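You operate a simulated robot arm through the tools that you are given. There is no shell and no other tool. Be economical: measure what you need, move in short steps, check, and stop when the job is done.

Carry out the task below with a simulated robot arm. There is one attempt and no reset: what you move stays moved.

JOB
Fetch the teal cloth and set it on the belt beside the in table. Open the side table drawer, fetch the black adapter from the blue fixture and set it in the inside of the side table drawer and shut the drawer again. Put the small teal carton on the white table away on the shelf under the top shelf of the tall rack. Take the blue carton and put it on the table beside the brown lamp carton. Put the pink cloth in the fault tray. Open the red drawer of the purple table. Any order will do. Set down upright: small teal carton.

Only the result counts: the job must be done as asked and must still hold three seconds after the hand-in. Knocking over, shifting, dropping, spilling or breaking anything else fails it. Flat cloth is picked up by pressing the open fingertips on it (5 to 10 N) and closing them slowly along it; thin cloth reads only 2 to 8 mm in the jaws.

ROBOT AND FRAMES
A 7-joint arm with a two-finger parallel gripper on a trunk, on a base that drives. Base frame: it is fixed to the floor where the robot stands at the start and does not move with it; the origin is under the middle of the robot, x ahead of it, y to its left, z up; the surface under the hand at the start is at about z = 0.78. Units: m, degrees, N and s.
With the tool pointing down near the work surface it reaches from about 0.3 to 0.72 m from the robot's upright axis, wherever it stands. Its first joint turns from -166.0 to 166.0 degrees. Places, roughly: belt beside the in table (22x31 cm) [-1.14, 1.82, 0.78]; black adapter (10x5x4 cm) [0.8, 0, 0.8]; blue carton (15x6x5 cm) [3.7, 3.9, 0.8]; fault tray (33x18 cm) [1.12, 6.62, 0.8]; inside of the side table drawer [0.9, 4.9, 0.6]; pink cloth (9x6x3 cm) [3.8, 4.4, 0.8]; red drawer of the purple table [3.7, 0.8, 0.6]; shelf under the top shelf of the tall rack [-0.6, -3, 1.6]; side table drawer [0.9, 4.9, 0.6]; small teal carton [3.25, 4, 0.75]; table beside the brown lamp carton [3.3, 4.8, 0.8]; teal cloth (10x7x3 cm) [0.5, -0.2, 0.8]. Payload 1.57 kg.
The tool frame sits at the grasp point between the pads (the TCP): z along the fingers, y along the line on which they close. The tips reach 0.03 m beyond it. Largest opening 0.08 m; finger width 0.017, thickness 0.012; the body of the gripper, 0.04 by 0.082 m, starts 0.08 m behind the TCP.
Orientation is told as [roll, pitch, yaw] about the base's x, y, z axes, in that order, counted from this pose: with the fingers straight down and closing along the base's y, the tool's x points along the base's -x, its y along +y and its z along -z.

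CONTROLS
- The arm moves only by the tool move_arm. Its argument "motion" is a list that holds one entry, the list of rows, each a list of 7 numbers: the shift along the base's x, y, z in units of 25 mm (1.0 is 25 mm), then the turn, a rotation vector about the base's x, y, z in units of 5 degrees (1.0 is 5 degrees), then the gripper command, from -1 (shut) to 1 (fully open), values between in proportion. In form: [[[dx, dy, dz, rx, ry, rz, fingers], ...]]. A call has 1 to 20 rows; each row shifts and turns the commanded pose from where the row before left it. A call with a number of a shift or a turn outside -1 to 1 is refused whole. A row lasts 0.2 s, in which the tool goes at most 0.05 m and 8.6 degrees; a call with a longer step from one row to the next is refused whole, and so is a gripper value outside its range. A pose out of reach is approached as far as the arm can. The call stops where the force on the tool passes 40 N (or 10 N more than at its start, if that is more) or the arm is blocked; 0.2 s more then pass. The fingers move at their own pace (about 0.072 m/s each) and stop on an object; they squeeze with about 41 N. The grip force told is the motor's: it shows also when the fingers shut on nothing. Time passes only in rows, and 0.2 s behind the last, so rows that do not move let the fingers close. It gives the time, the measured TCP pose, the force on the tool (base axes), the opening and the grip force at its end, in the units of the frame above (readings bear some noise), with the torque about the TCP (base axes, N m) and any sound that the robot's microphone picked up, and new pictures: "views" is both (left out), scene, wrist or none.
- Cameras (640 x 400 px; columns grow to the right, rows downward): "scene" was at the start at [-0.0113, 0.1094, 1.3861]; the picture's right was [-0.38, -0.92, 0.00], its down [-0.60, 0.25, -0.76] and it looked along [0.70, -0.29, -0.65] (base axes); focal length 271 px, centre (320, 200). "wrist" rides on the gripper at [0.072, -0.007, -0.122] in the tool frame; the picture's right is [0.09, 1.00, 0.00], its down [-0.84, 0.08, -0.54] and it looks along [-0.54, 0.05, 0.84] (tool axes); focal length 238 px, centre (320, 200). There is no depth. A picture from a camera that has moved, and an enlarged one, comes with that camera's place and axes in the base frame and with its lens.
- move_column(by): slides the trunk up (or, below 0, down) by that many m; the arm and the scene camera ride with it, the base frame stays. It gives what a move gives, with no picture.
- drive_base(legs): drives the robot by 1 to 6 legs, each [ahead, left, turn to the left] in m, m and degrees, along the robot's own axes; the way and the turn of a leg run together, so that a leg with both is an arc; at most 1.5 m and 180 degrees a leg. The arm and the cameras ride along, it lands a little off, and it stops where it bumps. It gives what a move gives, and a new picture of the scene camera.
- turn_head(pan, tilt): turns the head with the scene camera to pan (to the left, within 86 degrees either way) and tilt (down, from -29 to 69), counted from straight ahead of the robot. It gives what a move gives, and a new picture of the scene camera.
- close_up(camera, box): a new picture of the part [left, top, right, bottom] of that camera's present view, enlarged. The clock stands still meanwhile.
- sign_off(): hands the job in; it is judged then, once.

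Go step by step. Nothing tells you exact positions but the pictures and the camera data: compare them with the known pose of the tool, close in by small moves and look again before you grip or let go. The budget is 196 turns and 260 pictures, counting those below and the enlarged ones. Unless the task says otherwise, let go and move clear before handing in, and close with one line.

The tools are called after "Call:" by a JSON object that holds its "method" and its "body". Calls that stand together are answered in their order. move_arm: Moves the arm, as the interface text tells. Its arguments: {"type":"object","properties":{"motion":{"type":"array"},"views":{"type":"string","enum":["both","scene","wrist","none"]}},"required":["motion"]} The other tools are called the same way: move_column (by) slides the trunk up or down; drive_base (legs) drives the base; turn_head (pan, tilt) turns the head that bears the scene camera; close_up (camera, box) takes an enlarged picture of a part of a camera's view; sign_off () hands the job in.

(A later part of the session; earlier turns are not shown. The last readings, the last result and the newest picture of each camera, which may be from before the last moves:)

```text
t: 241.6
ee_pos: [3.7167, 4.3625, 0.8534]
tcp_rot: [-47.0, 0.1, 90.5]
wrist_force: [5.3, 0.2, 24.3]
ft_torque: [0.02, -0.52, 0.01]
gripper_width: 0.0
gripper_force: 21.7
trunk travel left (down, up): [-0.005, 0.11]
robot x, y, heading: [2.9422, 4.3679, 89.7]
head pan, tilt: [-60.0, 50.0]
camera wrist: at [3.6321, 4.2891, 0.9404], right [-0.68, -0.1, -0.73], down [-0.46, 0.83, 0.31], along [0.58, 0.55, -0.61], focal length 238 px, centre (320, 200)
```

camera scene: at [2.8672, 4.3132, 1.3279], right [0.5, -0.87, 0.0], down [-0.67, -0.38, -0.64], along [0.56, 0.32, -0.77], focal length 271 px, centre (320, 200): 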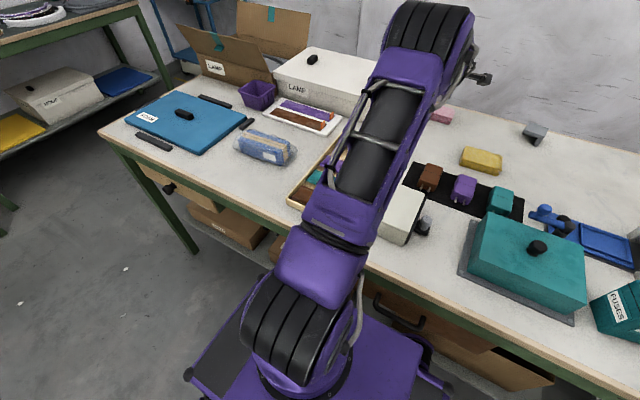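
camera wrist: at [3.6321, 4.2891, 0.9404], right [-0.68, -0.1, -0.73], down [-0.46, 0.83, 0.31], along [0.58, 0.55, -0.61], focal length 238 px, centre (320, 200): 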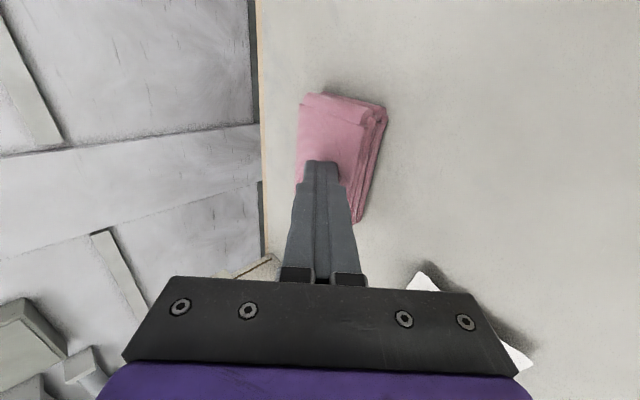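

The cloth follows. I'll continue, steering slightly to −y to stay clear of the white packet.

Call:
{"method": "move_arm", "body": {"motion": [[[-0.1, -0.3, 0.02, 0, 0, 0, -1], [-0.15, -0.3, 0.02, 0, 0, 0, -1], [-0.25, -0.3, 0.02, 0, 0, 0, -1], [-0.3, -0.2, 0.02, 0, 0, 0, -1], [-0.3, -0.1, 0.02, 0, 0, 0, -1], [-0.3, 0, 0.02, 0, 0, 0, -1], [-0.3, 0, 0.02, 0, 0, 0, -1], [-0.3, 0, 0, 0, 0, 0, -1], [0, 0, 0, 0, 0, 0, -1]]], "views": "wrist"}}

```text
t: 243.6
ee_pos: [3.6636, 4.3318, 0.8537]
tcp_rot: [-46.7, -0.1, 90.4]
wrist_force: [4.0, -1.0, 17.1]
ft_torque: [-0.01, -0.37, 0.02]
gripper_width: 0.0002
gripper_force: 21.3
trunk travel left (down, up): [-0.005, 0.11]
robot x, y, heading: [2.9402, 4.3643, 89.8]
head pan, tilt: [-60.0, 50.0]
camera wrist: at [3.5807, 4.2584, 0.9415], right [-0.68, -0.1, -0.72], down [-0.45, 0.83, 0.32], along [0.57, 0.54, -0.61], focal length 238 px, centre (320, 200)
```

wrist: 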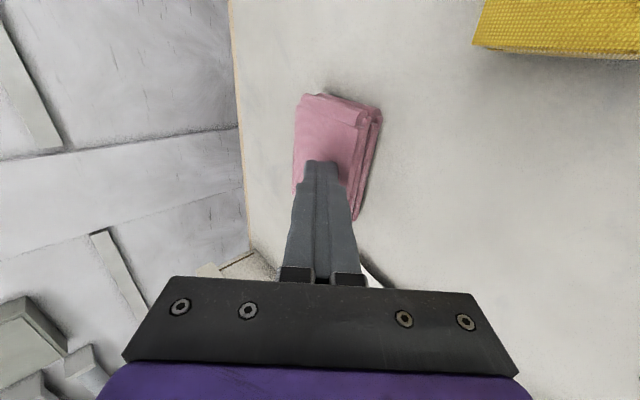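

I'll pull another 3 cm, then lift off and look.

Call:
{"method": "move_arm", "body": {"motion": [[[-0.3, 0, 0.02, 0, 0, 0, -1], [-0.3, 0, 0.02, 0, 0, 0, -1], [-0.3, 0, 0.02, 0, 0, 0, -1], [-0.3, 0, 0.02, 0, 0, 0, -1], [0, 0, 0, 0, 0, 0, -1], [0, 0, 0.8, 0, 0, 0, -1], [0, 0, 0.8, 0, 0.6, 0, -1], [0, 0, 0.6, 0, 1, 0, 0], [-0.2, 0, 0.4, 0, 1, 0, 1], [-0.2, 0, 0.4, 0, 1, 0, 1], [-0.2, 0, 0, 0, 1, 0, 1], [-0.2, 0, 0, 0, 1, 0, 1], [0, 0, 0, 0, 1, 0, 1], [0, 0, 0, 0, 1, 0, 1], [0, 0, 0, 0, 0, 0, 1]]], "views": "wrist"}}

```text
t: 246.8
ee_pos: [3.614, 4.3336, 0.9304]
tcp_rot: [-8.3, -0.5, 90.3]
wrist_force: [-0.7, -0.8, -0.8]
ft_torque: [0.0, -0.03, -0.01]
gripper_width: 0.0801
gripper_force: 0.1
trunk travel left (down, up): [-0.005, 0.11]
robot x, y, heading: [2.9426, 4.3636, 89.6]
head pan, tilt: [-60.0, 50.0]
camera wrist: at [3.604, 4.2591, 1.0486], right [-0.98, -0.1, -0.14], down [-0.16, 0.83, 0.53], along [0.07, 0.55, -0.84], focal length 238 px, centre (320, 200)
```

wrist: 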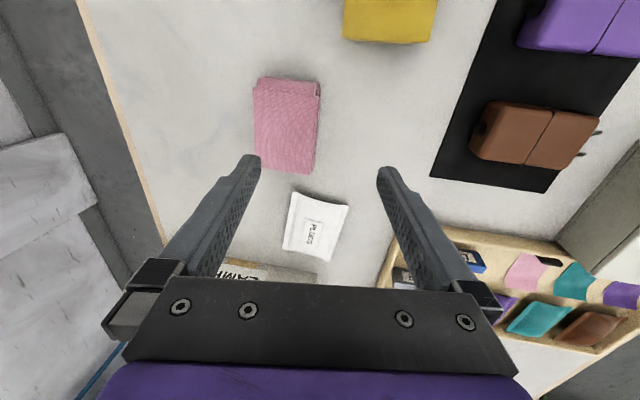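

The cloth is now at (3.664, 4.331), with the packet untouched. I'll position over it with a small tilt.

Call:
{"method": "move_arm", "body": {"motion": [[[0.5, 0, -0.3, 0, 0.2, 0, 1], [0.5, 0, -0.4, 0, 0.2, 0, 1], [0.5, 0, -0.5, 0, 0, 0, 1], [0.5, 0, -0.6, 0, 0, 0, 1], [0, 0, 0, 0, 0, 0, 1]]], "views": "wrist"}}

```text
t: 248.0
ee_pos: [3.6673, 4.3329, 0.8849]
tcp_rot: [-6.4, -0.4, 90.4]
wrist_force: [-0.1, 0.7, 0.2]
ft_torque: [-0.01, 0.03, -0.01]
gripper_width: 0.08
gripper_force: 0.1
trunk travel left (down, up): [-0.005, 0.11]
robot x, y, heading: [2.9403, 4.3634, 89.7]
head pan, tilt: [-60.0, 50.0]
camera wrist: at [3.6602, 4.2598, 1.004], right [-0.99, -0.1, -0.11], down [-0.14, 0.83, 0.54], along [0.04, 0.55, -0.84], focal length 238 px, centre (320, 200)
```

wrist: 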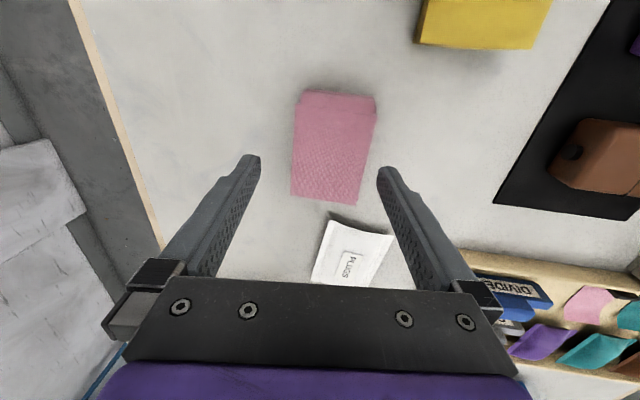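

Aligned. I'll go down around the cloth and grip it.

Call:
{"method": "move_arm", "body": {"motion": [[[-0.1, 0, -0.5, 0, 0, 0, 1], [-0.1, 0, -0.5, 0, 0, 0, 1], [0, 0, -0.5, 0, 0, 0, 1], [0, 0, -0.5, 0, 0, 0, 1], [0, 0, -0.4, 0, 0, 0, 1], [0, 0, 0, 0, 0, 0, 0.5], [0, 0, 0, 0, 0, 0, 0], [0, 0, 0, 0, 0, 0, -0.5], [0, 0, 0, 0, 0, 0, -1], [0, 0, 0, 0, 0, 0, -1], [0, 0, 0, 0, 0, 0, -1]]], "views": "wrist"}}

```text
t: 249.4
ee_pos: [3.671, 4.3318, 0.8329]
tcp_rot: [-6.6, -0.3, 90.3]
wrist_force: [-5.3, 0.7, 12.2]
ft_torque: [-0.04, 0.66, -0.02]
gripper_width: 0.0628
gripper_force: 1.3
out of reach, approached as far as the arm can: row 2, 4
trunk travel left (down, up): [-0.005, 0.11]
robot x, y, heading: [2.9369, 4.3609, 89.7]
head pan, tilt: [-60.0, 50.0]
stopped in row 6: the force on the tool passed its limit at 42 N (the readings are from after the stop); the commanded pose is now the measured one
camera wrist: at [3.663, 4.2589, 0.9545], right [-0.99, -0.1, -0.11], down [-0.14, 0.83, 0.53], along [0.04, 0.54, -0.84], focal length 238 px, centre (320, 200)
```

wrist: 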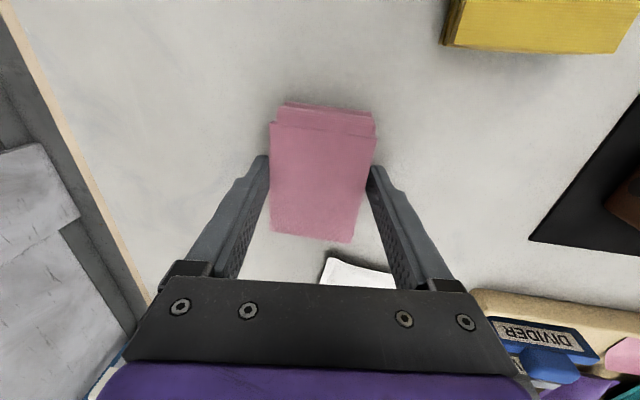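

The near fingertip touched the table, whose top is at about 0.797 here. I'll raise 1 mm and close.

Call:
{"method": "move_arm", "body": {"motion": [[[0, 0, 0.06, 0, 0, 0, 0.2], [0, 0, 0, 0, 0, 0, -0.3], [0, 0, 0, 0, 0, 0, -1], [0, 0, 0, 0, 0, 0, -1], [0, 0, 0, 0, 0, 0, -1]]], "views": "wrist"}}

```text
t: 250.6
ee_pos: [3.6692, 4.3328, 0.8336]
tcp_rot: [-6.4, -0.3, 90.4]
wrist_force: [-6.4, -2.8, 16.1]
ft_torque: [-0.09, 0.77, 0.01]
gripper_width: 0.0601
gripper_force: 41.3
trunk travel left (down, up): [-0.005, 0.11]
robot x, y, heading: [2.9408, 4.3587, 89.7]
head pan, tilt: [-60.0, 50.0]
camera wrist: at [3.6628, 4.2589, 0.9543], right [-0.99, -0.1, -0.11], down [-0.14, 0.83, 0.53], along [0.04, 0.54, -0.84], focal length 238 px, centre (320, 200)
```

wrist: 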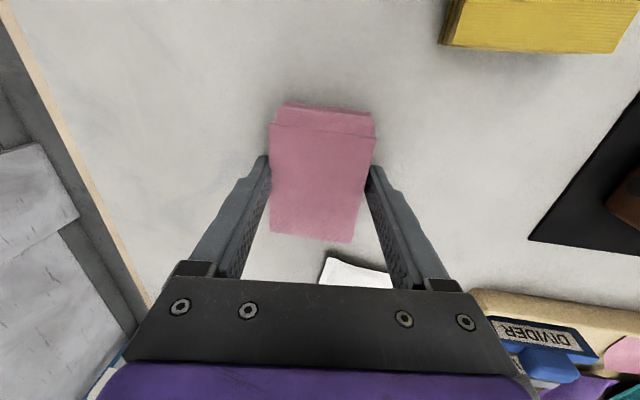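

Gripped at 60 mm. I'll lift and retract.

Call:
{"method": "move_arm", "body": {"motion": [[[0, 0, 0.3, 0, 0, 0, -1], [-0.1, 0, 0.6, 0, 0, 0, -1], [-0.3, 0, 1, 0, 0, 0, -1], [-0.4, 0, 1, 0, 0, 0, -1], [-0.6, 0, 1, 0, 0.2, 0, -1], [-0.8, 0, 1, 0, 0.2, 0, -1], [-0.8, 0, 1, 0, 0.3, 0, -1], [-0.9, 0, 1, 0, 0.3, 0, -1], [-1, 0, 1, 0, 0.3, 0, -1], [-1, 0, 0.7, 0, 0, 0, -1], [-1, 0, 0, 0, 0, 0, -1], [-1, 0, 0, 0, 0, 0, -1], [-1, 0, 0, 0, 0, 0, -1], [-1, 0, 0, 0, 0, 0, -1], [0, 0, 0, 0, 0, 0, -1]]], "views": "wrist"}}

```text
t: 253.8
ee_pos: [3.5803, 4.3253, 1.067]
tcp_rot: [0.3, -0.4, 90.3]
wrist_force: [0.6, -0.2, -0.6]
ft_torque: [-0.01, 0.02, -0.01]
gripper_width: 0.0598
gripper_force: 41.2
out of reach, approached as far as the arm can: row 3, 4, 5, 6, 7, 8, 9, 10, 11, 12, 13, 14
trunk travel left (down, up): [-0.005, 0.11]
robot x, y, heading: [2.9423, 4.3601, 89.8]
head pan, tilt: [-60.0, 50.0]
camera wrist: at [3.5875, 4.252, 1.1861], right [-1.0, -0.1, 0.0], down [-0.08, 0.83, 0.55], along [-0.06, 0.54, -0.84], focal length 238 px, centre (320, 200)
```

wrist: 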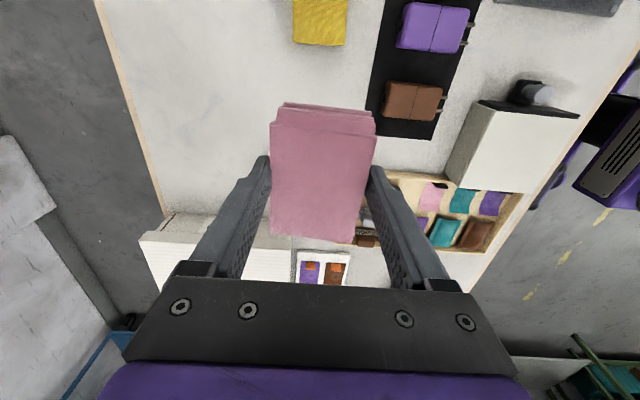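

The cloth is held. I'll continue retracting.

Call:
{"method": "move_arm", "body": {"motion": [[[-1, 0, -0.2, 0, 0, 0, -1], [-1, 0, -0.2, 0, 0, 0, -1], [-1, 0, 0, 0, 0, 0, -1], [-1, 0, 0, 0, 0, 0, -1], [-1, 0, 0, 0, 0, 0, -1], [-1, 0.3, 0, 0, 0, 0, -1], [-1, 0.6, 0, 0, 0, 0.6, -1], [-0.9, 0.9, 0, 0, 0, 0.6, -1], [-0.9, 0.9, 0, 0, 0, 0.6, -1], [-0.9, 0.9, 0, 0, 0, 0.6, -1], [-0.9, 0.9, 0, 0, 0, 0.6, -1], [-0.8, 0.9, 0, 0, 0, 0.6, -1], [-0.8, 0.9, 0, 0, 0, 0.6, -1], [-0.7, 0.9, 0, 0, 0, 0.6, -1], [-0.6, 0.9, 0, 0, 0, 0.6, -1], [-0.6, 0.9, 0, 0, 0, 0.6, -1], [-0.6, 0.9, 0, 0, 0, 0.6, -1], [-0.6, 0.9, 0, 0, 0, 0.6, -1], [-0.6, 0.9, 0, 0, 0, 0.6, -1], [0, 0, 0, 0, 0, 0, -1]]], "views": "none"}}

```text
t: 258.0
ee_pos: [3.3972, 4.6065, 1.0849]
tcp_rot: [0.2, -0.4, 129.3]
wrist_force: [-0.1, 0.4, -1.2]
ft_torque: [-0.01, 0.0, 0.02]
gripper_width: 0.0596
gripper_force: 40.6
out of reach, approached as far as the arm can: row 1, 2, 3, 4, 5, 6, 7, 8, 9
trunk travel left (down, up): [-0.005, 0.11]
robot x, y, heading: [2.9436, 4.363, 89.7]
head pan, tilt: [-60.0, 50.0]
```

I'll carry the pink cloth to the long table: strafe out, drive north, then along it to x ≈ 1.1.

Call:
{"method": "drive_base", "body": {"legs": [[0, 0.5, 0], [1.35, 0, 0], [0, 1.25, 0]]}}

Call:
{"method": "turn_head", "body": {"pan": 10, "tilt": 40}}

```text
t: 281.3
ee_pos: [1.6437, 5.9205, 1.0845]
tcp_rot: [0.2, -0.5, 128.7]
wrist_force: [0.2, -0.1, -0.6]
ft_torque: [0.0, 0.0, 0.0]
gripper_width: 0.0586
gripper_force: 41.3
trunk travel left (down, up): [-0.005, 0.11]
robot x, y, heading: [1.182, 5.6789, 89.1]
head pan, tilt: [-60.0, 50.0]
camera scene: at [1.1111, 5.6336, 1.3279], right [0.49, -0.87, 0.0], down [-0.67, -0.37, -0.64], along [0.56, 0.31, -0.77], focal length 271 px, centre (320, 200)
```

scene: 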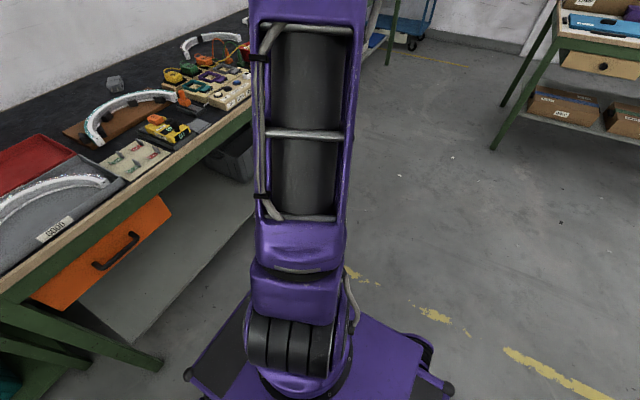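

```text
t: 282.7
ee_pos: [1.6447, 5.9208, 1.0852]
tcp_rot: [0.2, -0.3, 128.7]
wrist_force: [0.6, -1.0, 0.3]
ft_torque: [0.0, -0.02, 0.02]
gripper_width: 0.0584
gripper_force: 41.3
trunk travel left (down, up): [-0.005, 0.11]
robot x, y, heading: [1.1798, 5.6831, 89.1]
head pan, tilt: [10.0, 40.0]
camera scene: at [1.0304, 5.6801, 1.3421], right [0.99, 0.16, 0.0], down [0.1, -0.63, -0.77], along [-0.12, 0.76, -0.64], focal length 271 px, centre (320, 200)
```

scene: 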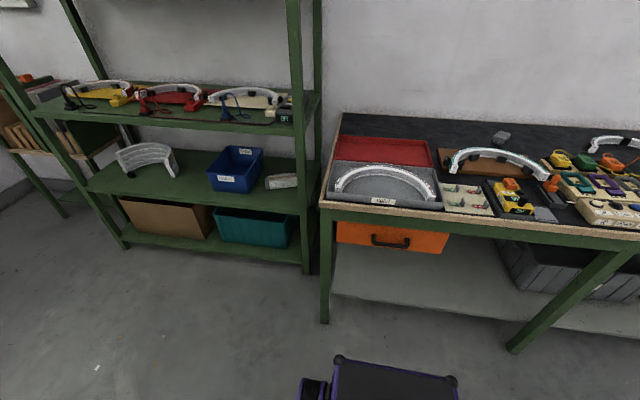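

The red tray at the back left, behind the gray one, matches the listed position. I'll zoom in to confirm it's the fault tray.

Call:
{"method": "close_up", "body": {"camera": "scene", "box": [310, 100, 560, 250]}}

Call:
{"method": "turn_head", "body": {"pan": -25, "tilt": 40}}

```text
2.56 times, centred on (435, 175) of scene
camera zoom: at [1.0304, 5.6801, 1.3421], right [0.99, 0.16, 0.0], down [0.1, -0.63, -0.77], along [-0.12, 0.76, -0.64], focal length 693 px, centre (26, 264)
```

zoom: 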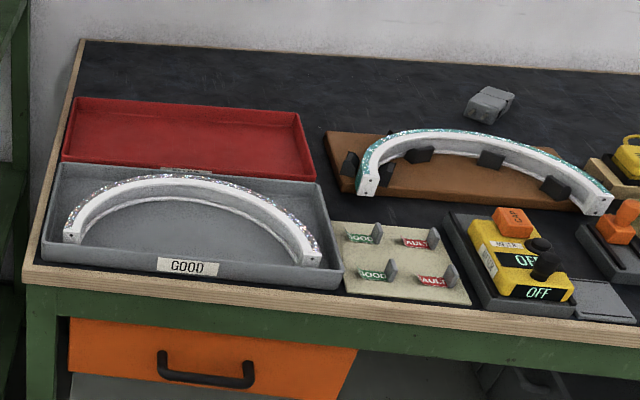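

```text
t: 283.7
ee_pos: [1.6438, 5.921, 1.0838]
tcp_rot: [0.2, -0.4, 128.7]
wrist_force: [-0.6, 0.6, -0.6]
ft_torque: [-0.01, 0.0, 0.0]
gripper_width: 0.0583
gripper_force: 40.7
trunk travel left (down, up): [-0.005, 0.11]
robot x, y, heading: [1.1874, 5.6804, 89.0]
head pan, tilt: [-25.0, 40.0]
camera scene: at [1.0809, 5.6727, 1.3421], right [0.9, -0.44, 0.0], down [-0.28, -0.58, -0.77], along [0.33, 0.69, -0.64], focal length 271 px, centre (320, 200)
```

scene: 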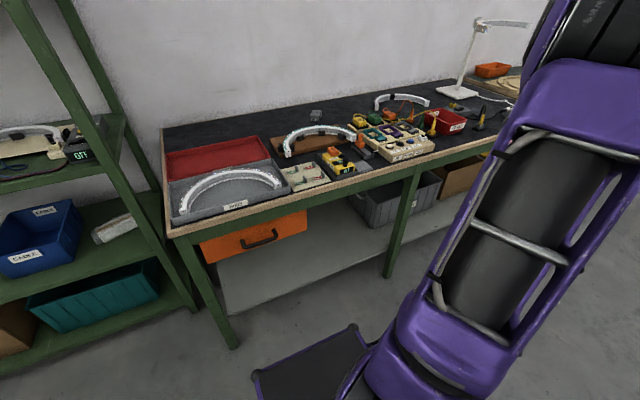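

The red tray beside the gray GOOD tray is the fault tray, with its interior centred near (1.13, 6.66). I'll bring the arm to the front.

Call:
{"method": "move_arm", "body": {"motion": [[[-0.87, 0.4, 0.05, 0, 0, 0.57, -1], [-0.87, 0.4, 0.05, 0, 0, 0.57, -1], [-0.87, 0.4, 0.05, 0, 0, 0.57, -1], [-0.87, 0.4, 0.05, 0, 0, 0.57, -1], [-0.87, 0.4, 0.05, 0, 0, 0.57, -1], [-0.87, 0.4, 0.05, 0, 0, 0.57, -1], [-0.87, 0.4, 0.05, 0, 0, 0.57, -1], [-0.87, 0.4, 0.05, 0, 0, 0.57, -1], [-0.87, 0.4, 0.05, 0, 0, 0.57, -1], [-0.87, 0.4, 0.05, 0, 0, 0.57, -1], [-0.87, 0.4, 0.05, 0, 0, 0.57, -1], [-0.87, 0.4, 0.05, 0, 0, 0.57, -1], [-0.87, 0.4, 0.05, 0, 0, 0.57, -1], [-0.87, 0.4, 0.05, 0, 0, 0.57, -1], [-0.87, 0.4, 0.05, 0, 0, 0.57, -1], [-0.87, 0.4, 0.05, 0, 0, 0.57, -1], [-0.87, 0.4, 0.05, 0, 0, 0.57, -1], [-0.87, 0.4, 0.05, 0, 0, 0.57, -1], [0, 0, 0, 0, 0, 0, -1]]], "views": "none"}}

Call:
{"method": "drive_base", "body": {"legs": [[0.32, 0.03, 1]]}}

Call:
{"method": "turn_head", "body": {"pan": 0, "tilt": 50}}

```text
t: 287.7
ee_pos: [1.2537, 6.1003, 1.1068]
tcp_rot: [0.1, -0.4, -179.9]
wrist_force: [-0.4, 0.4, -1.3]
ft_torque: [-0.02, 0.03, 0.01]
gripper_width: 0.059
gripper_force: 41.3
trunk travel left (down, up): [-0.005, 0.11]
robot x, y, heading: [1.1858, 5.6836, 89.3]
head pan, tilt: [-25.0, 40.0]
```

```text
t: 289.7
ee_pos: [1.2235, 6.3881, 1.1047]
tcp_rot: [0.2, -0.4, -179.0]
wrist_force: [-0.8, 0.1, 0.7]
ft_torque: [0.0, -0.01, 0.0]
gripper_width: 0.0584
gripper_force: 41.2
trunk travel left (down, up): [-0.005, 0.11]
robot x, y, heading: [1.1615, 5.9688, 90.0]
head pan, tilt: [-25.0, 40.0]
stopped in leg 1: the robot was blocked; the commanded pose is now the measured one
camera scene: at [1.0581, 5.9572, 1.3421], right [0.91, -0.42, 0.0], down [-0.27, -0.58, -0.77], along [0.32, 0.69, -0.64], focal length 271 px, centre (320, 200)
```

scene: 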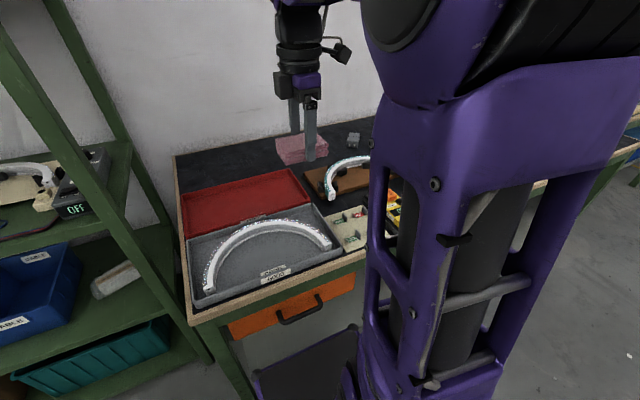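

```text
t: 290.6
ee_pos: [1.2238, 6.3884, 1.1054]
tcp_rot: [0.3, -0.5, -179.2]
wrist_force: [-0.2, 0.4, 0.2]
ft_torque: [0.02, 0.02, -0.03]
gripper_width: 0.0586
gripper_force: 40.5
trunk travel left (down, up): [-0.005, 0.11]
robot x, y, heading: [1.1612, 5.9717, 89.7]
head pan, tilt: [0.0, 50.0]
camera scene: at [1.0222, 5.9572, 1.328], right [1.0, 0.0, 0.0], down [0.0, -0.77, -0.64], along [0.0, 0.64, -0.77], focal length 271 px, centre (320, 200)
```

scene: 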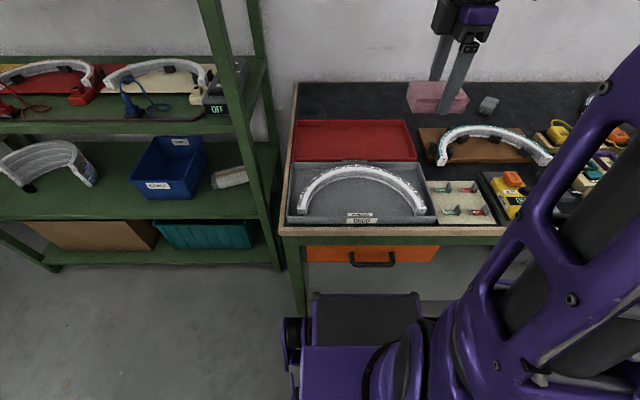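

The base stopped against the table front at y = 5.97. The tray is still in reach, so I'll bring the cloth over its centre at (1.126, 6.63).

Call:
{"method": "move_arm", "body": {"motion": [[[-0.39, 0.96, -0.2, 0, 0, 0, -1], [-0.39, 0.96, -0.2, 0, 0, 0, -1], [-0.39, 0.96, -0.2, 0, 0, 0, -1], [-0.39, 0.96, -0.2, 0, 0, 0, -1], [-0.39, 0.96, -0.2, 0, 0, 0, -1], [-0.39, 0.96, -0.2, 0, 0, 0, -1], [-0.39, 0.96, -0.3, 0, 0, 0, -1], [-0.39, 0.96, -0.4, 0, 0, 0, -1], [-0.39, 0.96, -0.5, 0, 0, 0, -1], [-0.39, 0.96, -0.6, 0, 0, 0, -1], [0, 0, 0, 0, 0, 0, -1]]]}}

```text
t: 293.0
ee_pos: [1.1229, 6.6296, 1.0286]
tcp_rot: [0.2, -0.4, -179.1]
wrist_force: [-0.7, -0.3, -0.4]
ft_torque: [-0.01, 0.0, 0.01]
gripper_width: 0.0587
gripper_force: 40.8
trunk travel left (down, up): [-0.005, 0.11]
robot x, y, heading: [1.1607, 5.9687, 90.0]
head pan, tilt: [0.0, 50.0]
camera scene: at [1.0221, 5.9574, 1.3279], right [1.0, 0.0, 0.0], down [0.0, -0.77, -0.64], along [0.0, 0.64, -0.77], focal length 271 px, centre (320, 200)
camera wrist: at [1.1955, 6.6365, 1.1483], right [0.11, -0.99, 0.0], down [-0.83, -0.09, 0.55], along [-0.54, -0.06, -0.84], focal length 238 px, centre (320, 200)
```

scene: 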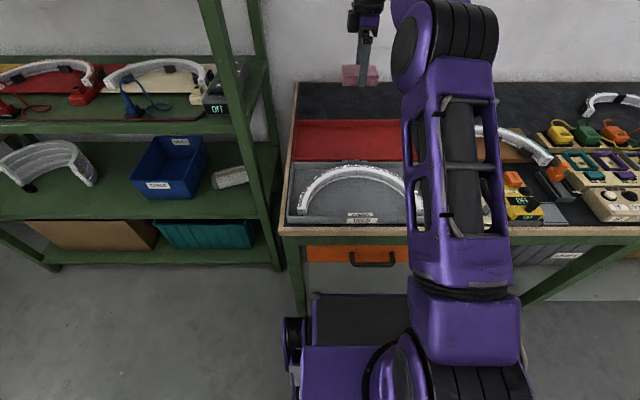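
wrist: 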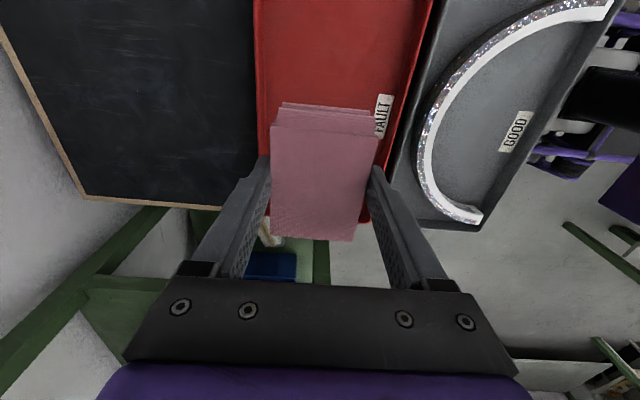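

The FAULT label is visible; the tray's interior is centred on y ≈ 6.61. I'll shift and go down.

Call:
{"method": "move_arm", "body": {"motion": [[[0, -0.35, -1, 0, 0, 0, -1], [0, -0.35, -1, 0, 0, 0, -1], [0, 0, -1, 0, 0, 0, -1], [0, 0, -1, 0, 0, 0, -1], [0, 0, -1, 0, 0, 0, -1], [0, 0, -1, 0, 0, 0, -1], [0, 0, -0.4, 0, 0, 0, -1], [0, 0, 0, 0, 0, 0, -1]]], "views": "wrist"}}

```text
t: 294.8
ee_pos: [1.126, 6.6114, 0.8679]
tcp_rot: [0.4, -0.4, -179.0]
wrist_force: [0.3, -0.3, -1.0]
ft_torque: [0.02, 0.01, 0.0]
gripper_width: 0.0585
gripper_force: 41.0
trunk travel left (down, up): [-0.005, 0.11]
robot x, y, heading: [1.1602, 5.9661, 89.6]
head pan, tilt: [0.0, 50.0]
camera wrist: at [1.199, 6.6186, 0.9876], right [0.11, -0.99, 0.0], down [-0.83, -0.09, 0.55], along [-0.54, -0.06, -0.84], focal length 238 px, centre (320, 200)
```

wrist: 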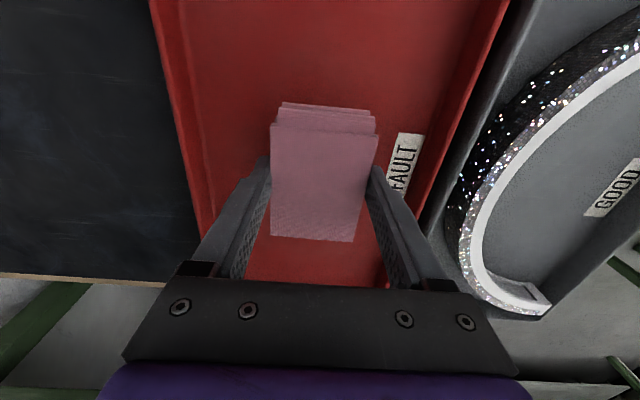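

Well inside the tray. I'll lower in small steps to contact.

Call:
{"method": "move_arm", "body": {"motion": [[[0, 0, -0.4, 0, 0, 0, -1], [0, 0, -0.3, 0, 0, 0, -1], [0, 0, -0.2, 0, 0, 0, -1], [0, 0, -0.12, 0, 0, 0, -1], [0, 0, -0.12, 0, 0, 0, -1], [0, 0, -0.12, 0, 0, 0, -1], [0, 0, -0.12, 0, 0, 0, -1], [0, 0, -0.12, 0, 0, 0, -1], [0, 0, 0, 0, 0, 0, -1]]], "views": "none"}}

```text
t: 296.8
ee_pos: [1.1255, 6.612, 0.8401]
tcp_rot: [-0.3, -0.3, -179.1]
wrist_force: [1.2, -3.8, 17.1]
ft_torque: [-0.62, -0.08, -0.01]
gripper_width: 0.0584
gripper_force: 40.6
trunk travel left (down, up): [-0.005, 0.11]
robot x, y, heading: [1.1603, 5.9696, 90.0]
head pan, tilt: [0.0, 50.0]
stopped in row 9: the force on the tool passed its limit at 41 N (the readings are from after the stop); the commanded pose is now the measured one
```

Contact. I'll release and rise.

Call:
{"method": "move_arm", "body": {"motion": [[[0, 0, 0, 0, 0, 0, 0], [0, 0, 0, 0, 0, 0, 0.7], [0, 0, 0, 0, 0, 0, 1], [0, 0, 0, 0, 0, 0, 1], [0, 0, 0.4, 0, 0, 0, 1], [0, 0, 0.8, 0, 0, 0, 1], [0, 0, 1, 0, 0, 0, 1], [0, 0, 1, 0, 0, 0, 1], [0, 0, 1, 0, 0, 0, 1], [0, 0, 1, 0, 0, 0, 1], [0, 0, 1, 0, 0, 0, 1], [0, 0, 1, 0, 0, 0, 1], [0, -0.5, 0.5, 0, 0, 0, 1], [0, -1, 0, 0, 0, 0, 1], [0, -1, 0, 0, 0, 0, 1], [0, -1, 0, 0, 0, 0, 1], [0, -1, 0, 0, 0, 0, 1], [0, 0, 0, 0, 0, 0, 1]]]}}

```text
t: 300.6
ee_pos: [1.1266, 6.4977, 1.032]
tcp_rot: [-0.1, -0.4, -179.1]
wrist_force: [-0.3, 0.7, 0.1]
ft_torque: [0.0, -0.01, 0.02]
gripper_width: 0.0799
gripper_force: 0.1
trunk travel left (down, up): [-0.005, 0.11]
robot x, y, heading: [1.1605, 5.9675, 89.9]
head pan, tilt: [0.0, 50.0]
camera scene: at [1.0222, 5.9571, 1.3279], right [1.0, 0.0, 0.0], down [0.0, -0.77, -0.64], along [0.0, 0.64, -0.77], focal length 271 px, centre (320, 200)
camera wrist: at [1.199, 6.5059, 1.1514], right [0.11, -0.99, 0.0], down [-0.83, -0.09, 0.55], along [-0.55, -0.06, -0.84], focal length 238 px, centre (320, 200)
```

scene: 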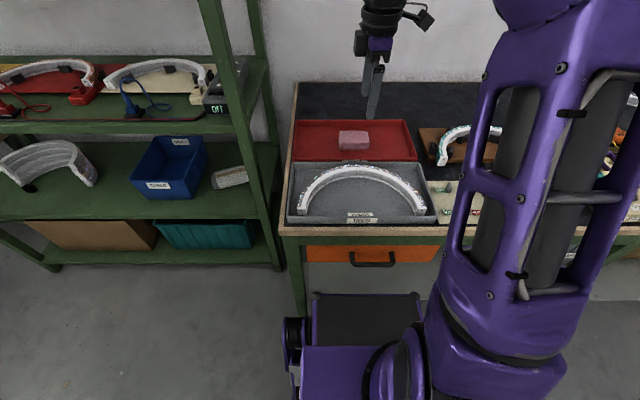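
wrist: 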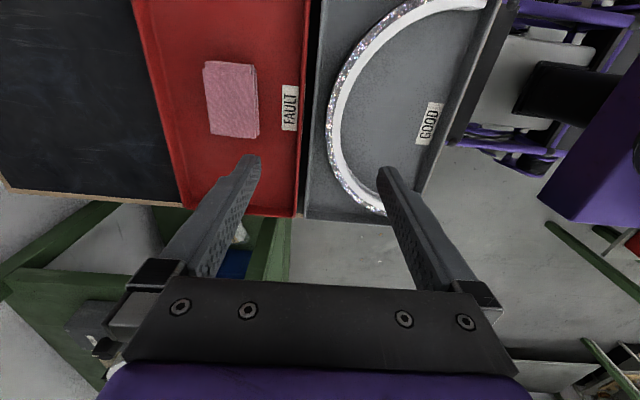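

The pink cloth lies in the fault tray. Now I go back for the small teal FUSES carton: retract, then drive back to the white table.

Call:
{"method": "move_arm", "body": {"motion": [[[0.2, -1, 0.3, 0, 0, 0, 1], [0.2, -1, 0.3, 0, 0, 0, 1], [0.4, -1, 0.3, 0, 0, 0, 1], [0.4, -1, 0.3, 0, 0, 0, 1], [0.4, -0.5, 0.3, 0, 0, 0, 1], [0, 0, 0, 0, 0, 0, 1]]], "views": "none"}}

Call:
{"method": "drive_base", "body": {"legs": [[-0.25, 0, 0], [0, -1.3, 0], [-1.45, 0, 0], [-0.35, 0, 0]]}}

Call:
{"method": "turn_head", "body": {"pan": -80, "tilt": 45}}

```text
t: 302.0
ee_pos: [1.1657, 6.388, 1.0667]
tcp_rot: [-0.2, -0.4, -179.2]
wrist_force: [0.2, -0.3, -1.1]
ft_torque: [-0.01, 0.02, -0.03]
gripper_width: 0.0801
gripper_force: 0.1
trunk travel left (down, up): [-0.005, 0.11]
robot x, y, heading: [1.1595, 5.9671, 89.9]
head pan, tilt: [0.0, 50.0]
```

```text
t: 325.0
ee_pos: [2.447, 4.277, 1.067]
tcp_rot: [0.0, -0.5, -179.5]
wrist_force: [-0.4, 0.2, 0.3]
ft_torque: [0.0, 0.02, -0.02]
gripper_width: 0.0801
gripper_force: 0.0
trunk travel left (down, up): [-0.005, 0.11]
robot x, y, heading: [2.4396, 3.8573, 89.4]
head pan, tilt: [0.0, 50.0]
camera scene: at [2.3004, 3.848, 1.3279], right [1.0, -0.01, 0.0], down [-0.01, -0.77, -0.64], along [0.01, 0.64, -0.77], focal length 271 px, centre (320, 200)
```

scene: 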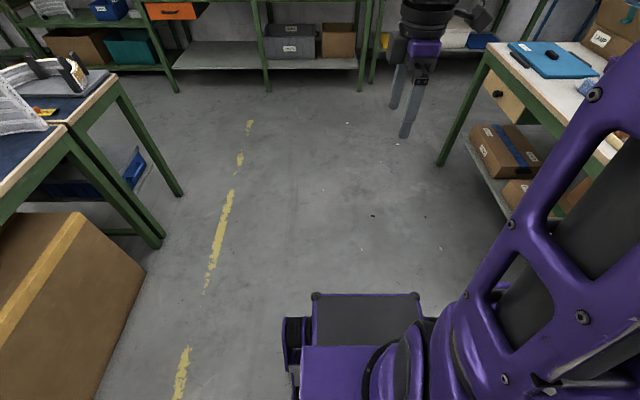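

```text
t: 326.5
ee_pos: [2.4477, 4.2775, 1.0659]
tcp_rot: [-0.1, -0.4, -179.5]
wrist_force: [0.6, 0.1, 0.5]
ft_torque: [0.01, -0.03, 0.0]
gripper_width: 0.08
gripper_force: 0.1
trunk travel left (down, up): [-0.005, 0.11]
robot x, y, heading: [2.4393, 3.8582, 89.4]
head pan, tilt: [-80.0, 45.0]
camera scene: at [2.3799, 3.7844, 1.3348], right [0.17, -0.99, 0.0], down [-0.7, -0.12, -0.71], along [0.7, 0.12, -0.71], focal length 271 px, centre (320, 200)
```

scene: 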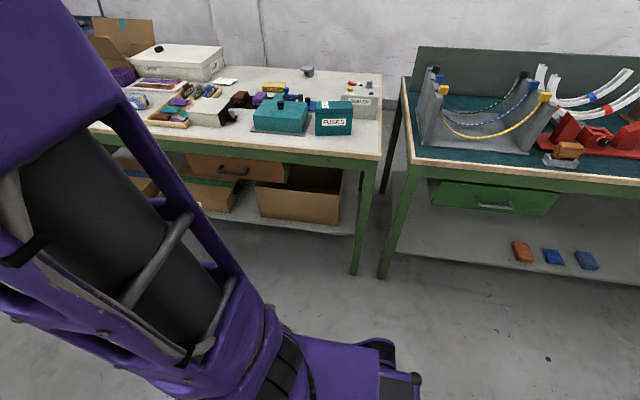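

I'll strafe closer and swing the arm over the FUSES carton.

Call:
{"method": "drive_base", "body": {"legs": [[0, -0.35, 0.6]]}}

Call:
{"method": "move_arm", "body": {"motion": [[[0.95, -0.32, 0, 0, 0, -0.64, 1], [0.95, -0.32, 0, 0, 0, -0.64, 1], [0.95, -0.32, 0, 0, 0, -0.64, 1], [0.95, -0.32, 0, 0, 0, -0.64, 1], [0.95, -0.32, 0, 0, 0, -0.64, 1], [0.95, -0.32, 0, 0, 0, -0.64, 1], [0.95, -0.32, 0, 0, 0, -0.64, 1], [0.95, -0.32, 0, 0, 0, -0.64, 1], [0.95, -0.32, 0, 0, 0, -0.64, 1], [0.95, -0.32, 0, 0, 0, -0.64, 1], [0.95, -0.32, 0, 0, 0, -0.64, 1], [0.95, -0.32, 0, 0, 0, -0.64, 1], [0.95, -0.32, 0, 0, 0, -0.64, 1], [0.95, -0.32, 0, 0, 0, -0.64, 1], [0.95, -0.32, 0, 0, 0, -0.64, 1], [0.95, -0.32, 0, 0, 0, -0.64, 1]]], "views": "none"}}

Call:
{"method": "move_arm", "body": {"motion": [[[0.37, -0.9, 0, 0, 0, -0.64, 1], [0.37, -0.9, 0, 0, 0, -0.64, 1], [0.37, -0.9, 0, 0, 0, -0.64, 1], [0.37, -0.9, 0, 0, 0, -0.64, 1], [0.37, -0.9, 0, 0, 0, -0.64, 1], [0.37, -0.9, 0, 0, 0, -0.64, 1], [0.37, -0.9, 0, 0, 0, -0.64, 1], [0.37, -0.9, 0, 0, 0, -0.64, 1], [0.37, -0.9, 0, 0, 0, -0.64, 1], [0.37, -0.9, 0, 0, 0, -0.64, 1], [0.37, -0.9, 0, 0, 0, -0.64, 1], [0.37, -0.9, 0, 0, 0, -0.64, 1], [0, 0, 0, 0, 0, 0, 1]]]}}

```text
t: 330.4
ee_pos: [2.7837, 4.277, 1.0665]
tcp_rot: [0.0, -0.4, -178.4]
wrist_force: [0.6, -0.6, 0.3]
ft_torque: [0.02, 0.01, 0.03]
gripper_width: 0.0798
gripper_force: 0.0
trunk travel left (down, up): [-0.005, 0.11]
robot x, y, heading: [2.7874, 3.8597, 90.3]
head pan, tilt: [-80.0, 45.0]
camera scene: at [2.7265, 3.7833, 1.3348], right [0.18, -0.98, 0.0], down [-0.7, -0.13, -0.71], along [0.7, 0.13, -0.71], focal length 271 px, centre (320, 200)
```

scene: 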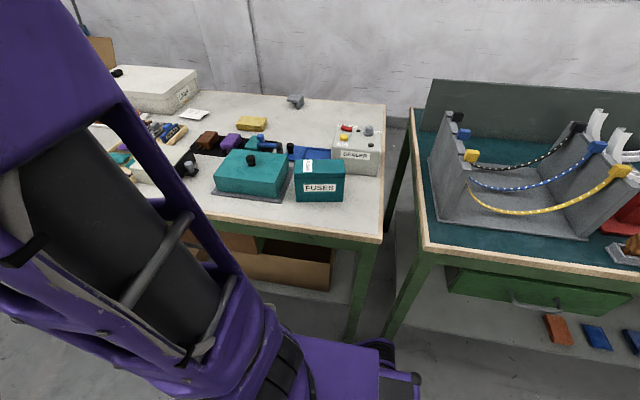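

```text
t: 333.8
ee_pos: [3.1669, 4.1491, 1.0649]
tcp_rot: [0.0, -0.4, 130.3]
wrist_force: [-0.7, 0.0, 0.5]
ft_torque: [-0.03, -0.01, 0.02]
gripper_width: 0.08
gripper_force: 0.1
trunk travel left (down, up): [-0.005, 0.11]
robot x, y, heading: [2.7852, 3.8588, 90.4]
head pan, tilt: [-80.0, 45.0]
```

```text
t: 336.6
ee_pos: [3.2745, 3.8792, 1.0644]
tcp_rot: [-0.1, -0.5, 91.8]
wrist_force: [-0.7, -0.4, -0.4]
ft_torque: [0.01, 0.03, 0.0]
gripper_width: 0.08
gripper_force: 0.1
trunk travel left (down, up): [-0.005, 0.11]
robot x, y, heading: [2.7856, 3.8606, 90.6]
head pan, tilt: [-80.0, 45.0]
camera scene: at [2.7265, 3.7833, 1.3348], right [0.18, -0.98, 0.0], down [-0.7, -0.13, -0.71], along [0.7, 0.13, -0.71], focal length 271 px, centre (320, 200)
camera wrist: at [3.2836, 3.806, 1.1841], right [-0.99, -0.12, 0.0], down [-0.1, 0.83, 0.55], along [-0.07, 0.54, -0.84], focal length 238 px, centre (320, 200)
```

scene: 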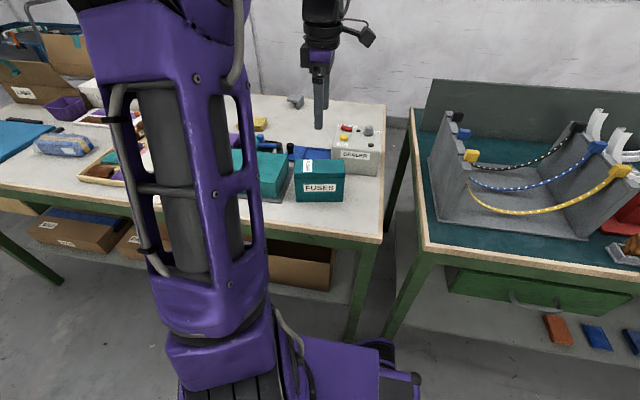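
wrist: 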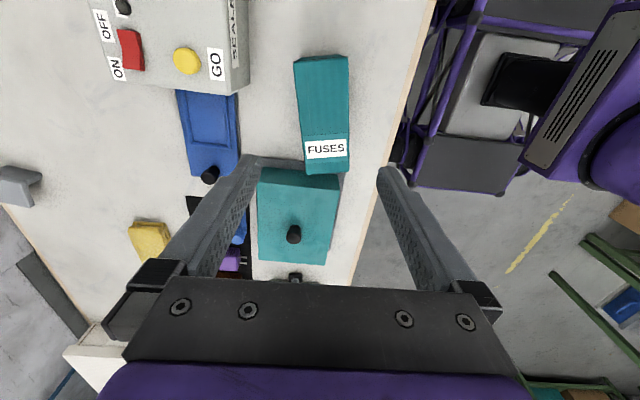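

The FUSES carton is at (3.272, 3.875), turned about 8°. The shelf will need a horizontal approach, so I'll first pick it from above, turn it 90° so its end faces me, and then regrip it horizontally.

Call:
{"method": "move_arm", "body": {"motion": [[[-0.1, -0.16, -0.3, 0, 0, 0.7, 1], [0, 0, -0.8, 0, 0, 0.7, 1], [0, 0, -1, 0, 0, 0, 1], [0, 0, -1, 0, 0, 0, 1], [0, 0, -1, 0, 0, 0, 1], [0, 0, -0.8, 0, 0, 0, 1], [0, 0, 0, 0, 0, 0, 1]]], "views": "wrist"}}

```text
t: 338.2
ee_pos: [3.2763, 3.8766, 0.9406]
tcp_rot: [-0.2, -0.4, 98.9]
wrist_force: [-0.2, -0.9, 0.1]
ft_torque: [0.01, -0.01, 0.03]
gripper_width: 0.08
gripper_force: 0.1
trunk travel left (down, up): [-0.005, 0.11]
robot x, y, heading: [2.7866, 3.8589, 90.7]
head pan, tilt: [-80.0, 45.0]
camera wrist: at [3.2928, 3.8047, 1.062], right [-0.97, -0.24, 0.0], down [-0.21, 0.81, 0.55], along [-0.13, 0.53, -0.84], focal length 238 px, centre (320, 200)
```

wrist: 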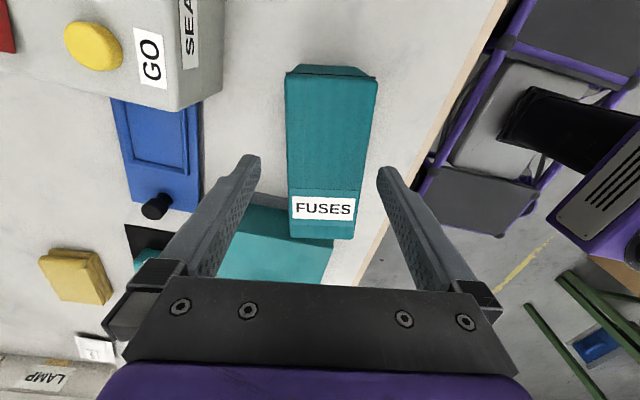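

Aligned. I'll go down and grip.

Call:
{"method": "move_arm", "body": {"motion": [[[-0.1, 0, -0.7, 0, 0, 0, 1], [0, 0, -0.9, 0, 0, 0, 1], [0, 0, -0.9, 0, 0, 0, 1], [0, 0, -0.8, 0, 0, 0, 1], [0, 0, 0, 0, 0, 0, 0.6], [0, 0, 0, 0, 0, 0, 0.2], [0, 0, 0, 0, 0, 0, -0.4], [0, 0, 0, 0, 0, 0, -1], [0, 0, 0, 0, 0, 0, -1], [0, 0, 0, 0, 0, 0, -1]]], "views": "wrist"}}

```text
t: 340.4
ee_pos: [3.2694, 3.8724, 0.8614]
tcp_rot: [0.0, -0.5, 98.9]
wrist_force: [-0.1, -0.4, -0.8]
ft_torque: [0.0, 0.03, -0.04]
gripper_width: 0.0585
gripper_force: 41.7
trunk travel left (down, up): [-0.005, 0.11]
robot x, y, heading: [2.7874, 3.8603, 90.5]
head pan, tilt: [-80.0, 45.0]
camera wrist: at [3.2876, 3.8012, 0.9813], right [-0.97, -0.24, 0.0], down [-0.21, 0.81, 0.55], along [-0.13, 0.53, -0.84], focal length 238 px, centre (320, 200)
```

wrist: 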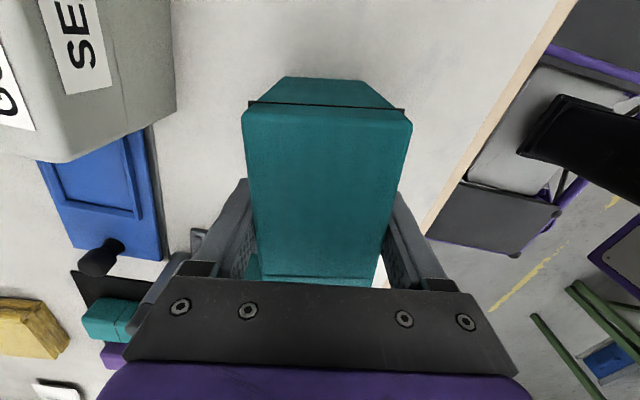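

Gripped at 58 mm. I'll lift, turn 99° so the long axis points along x, and hold near (3.25, 3.835).

Call:
{"method": "move_arm", "body": {"motion": [[[0, 0, 0.6, 0, 0, 0, -1], [0, 0, 1, 0, 0, 0, -1], [0, 0, 1, 0, 0, 0, -1], [0, 0, 1, 0, 0, 0, -1], [0, 0, 1, 0, 0, 0, -1], [0, 0, 0, 0, 0, 0, -1]]], "views": "none"}}

Call:
{"method": "move_arm", "body": {"motion": [[[-0.04, -0.08, 0, 0, 0, -0.99, -1], [-0.04, -0.08, 0, 0, 0, -0.99, -1], [-0.04, -0.08, 0, 0, 0, -0.99, -1], [-0.04, -0.08, 0, 0, 0, -0.99, -1], [-0.04, -0.08, 0, 0, 0, -0.99, -1], [-0.04, -0.08, 0, 0, 0, -0.99, -1], [-0.04, -0.08, 0, 0, 0, -0.99, -1], [-0.04, -0.08, 0, 0, 0, -0.99, -1], [-0.04, -0.08, 0, 0, 0, -0.99, -1], [-0.04, -0.08, 0, 0, 0, -0.99, -1], [-0.04, -0.08, 0, 0, 0, -0.99, -1], [-0.04, -0.08, 0, 0, 0, -0.99, -1], [-0.04, -0.08, 0, 0, 0, -0.99, -1], [-0.04, -0.08, 0, 0, 0, -0.99, -1], [-0.04, -0.08, 0, 0, 0, -0.99, -1], [-0.04, -0.08, 0, 0, 0, -0.99, -1], [-0.04, -0.08, 0, 0, 0, -0.99, -1], [-0.04, -0.08, 0, 0, 0, -0.99, -1], [-0.04, -0.08, 0, 0, 0, -0.99, -1], [-0.04, -0.08, 0, 0, 0, -0.97, -1]]]}}

```text
t: 341.8
ee_pos: [3.27, 3.8758, 0.9773]
tcp_rot: [0.0, -0.2, 98.8]
wrist_force: [-0.1, -0.1, -2.3]
ft_torque: [-0.03, 0.01, 0.0]
gripper_width: 0.0583
gripper_force: 40.6
trunk travel left (down, up): [-0.005, 0.11]
robot x, y, heading: [2.7813, 3.8562, 90.4]
head pan, tilt: [-80.0, 45.0]
```

```text
t: 346.0
ee_pos: [3.2513, 3.8347, 0.9779]
tcp_rot: [0.0, -0.4, 0.0]
wrist_force: [0.1, -0.9, -1.3]
ft_torque: [0.01, 0.04, -0.02]
gripper_width: 0.0582
gripper_force: 41.0
trunk travel left (down, up): [-0.005, 0.11]
robot x, y, heading: [2.7822, 3.8564, 90.3]
head pan, tilt: [-80.0, 45.0]
camera scene: at [2.7266, 3.7833, 1.3348], right [0.18, -0.98, 0.0], down [-0.7, -0.13, -0.71], along [0.7, 0.13, -0.71], focal length 271 px, centre (320, 200)
camera wrist: at [3.1777, 3.8284, 1.0971], right [-0.09, 1.0, 0.0], down [0.83, 0.08, 0.55], along [0.55, 0.05, -0.84], focal length 238 px, centre (320, 200)
```

scene: 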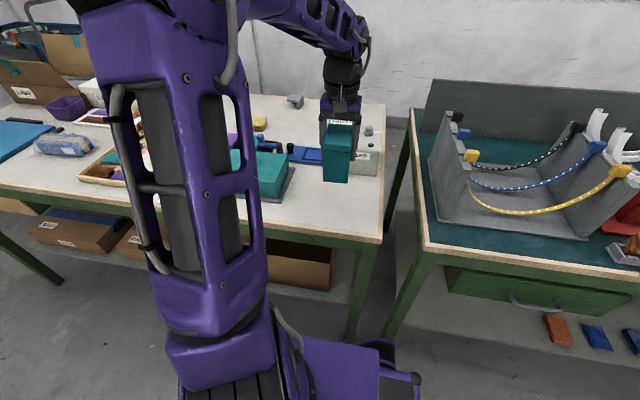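
wrist: 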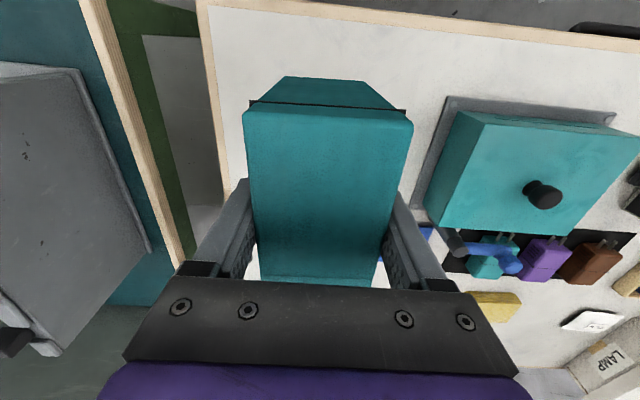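

I'll lower it to the table, as the sealer is at x > 3.38.

Call:
{"method": "move_arm", "body": {"motion": [[[0, 0, -1, 0, 0, 0, -1], [0, 0, -1, 0, 0, 0, -1], [0, 0, -1, 0, 0, 0, -1], [0, 0, -1, 0, 0, 0, -1], [0, 0, -0.3, 0, 0, 0, -1], [0, 0, -0.15, 0, 0, 0, -1], [0, 0, 0, 0, 0, 0, -1]]], "views": "none"}}

Call:
{"method": "move_arm", "body": {"motion": [[[0, 0, -0.06, 0, 0, 0, -1], [0, 0, -0.06, 0, 0, 0, -1], [0, 0, -0.06, 0, 0, 0, -1], [0, 0, -0.06, 0, 0, 0, -1], [0, 0, -0.06, 0, 0, 0, -1], [0, 0, 0, 0, 0, 0, -1]]], "views": "wrist"}}

```text
t: 347.6
ee_pos: [3.2529, 3.8357, 0.8662]
tcp_rot: [0.0, -0.3, 0.0]
wrist_force: [-0.7, -0.2, -2.3]
ft_torque: [0.01, -0.01, 0.02]
gripper_width: 0.0582
gripper_force: 41.1
trunk travel left (down, up): [-0.005, 0.11]
robot x, y, heading: [2.7838, 3.8574, 90.6]
head pan, tilt: [-80.0, 45.0]
```

```text
t: 349.0
ee_pos: [3.2527, 3.8359, 0.8611]
tcp_rot: [-0.1, -0.8, 0.0]
wrist_force: [-5.0, -4.1, 39.3]
ft_torque: [0.21, 0.48, 0.82]
gripper_width: 0.0579
gripper_force: 41.0
trunk travel left (down, up): [-0.005, 0.11]
robot x, y, heading: [2.783, 3.855, 90.4]
head pan, tilt: [-80.0, 45.0]
camera wrist: at [3.1778, 3.8282, 0.9805], right [-0.09, 1.0, 0.0], down [0.83, 0.08, 0.55], along [0.55, 0.05, -0.83], focal length 238 px, centre (320, 200)
```

wrist: 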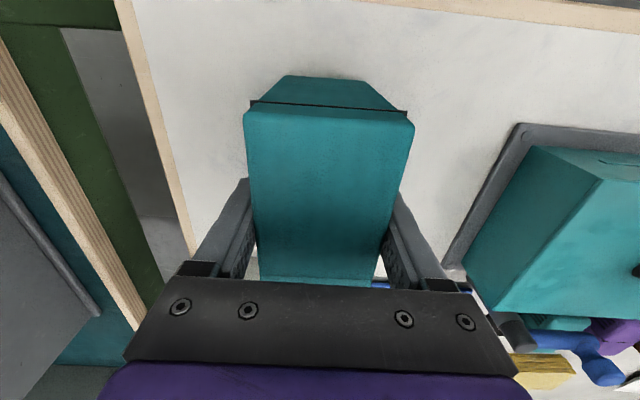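

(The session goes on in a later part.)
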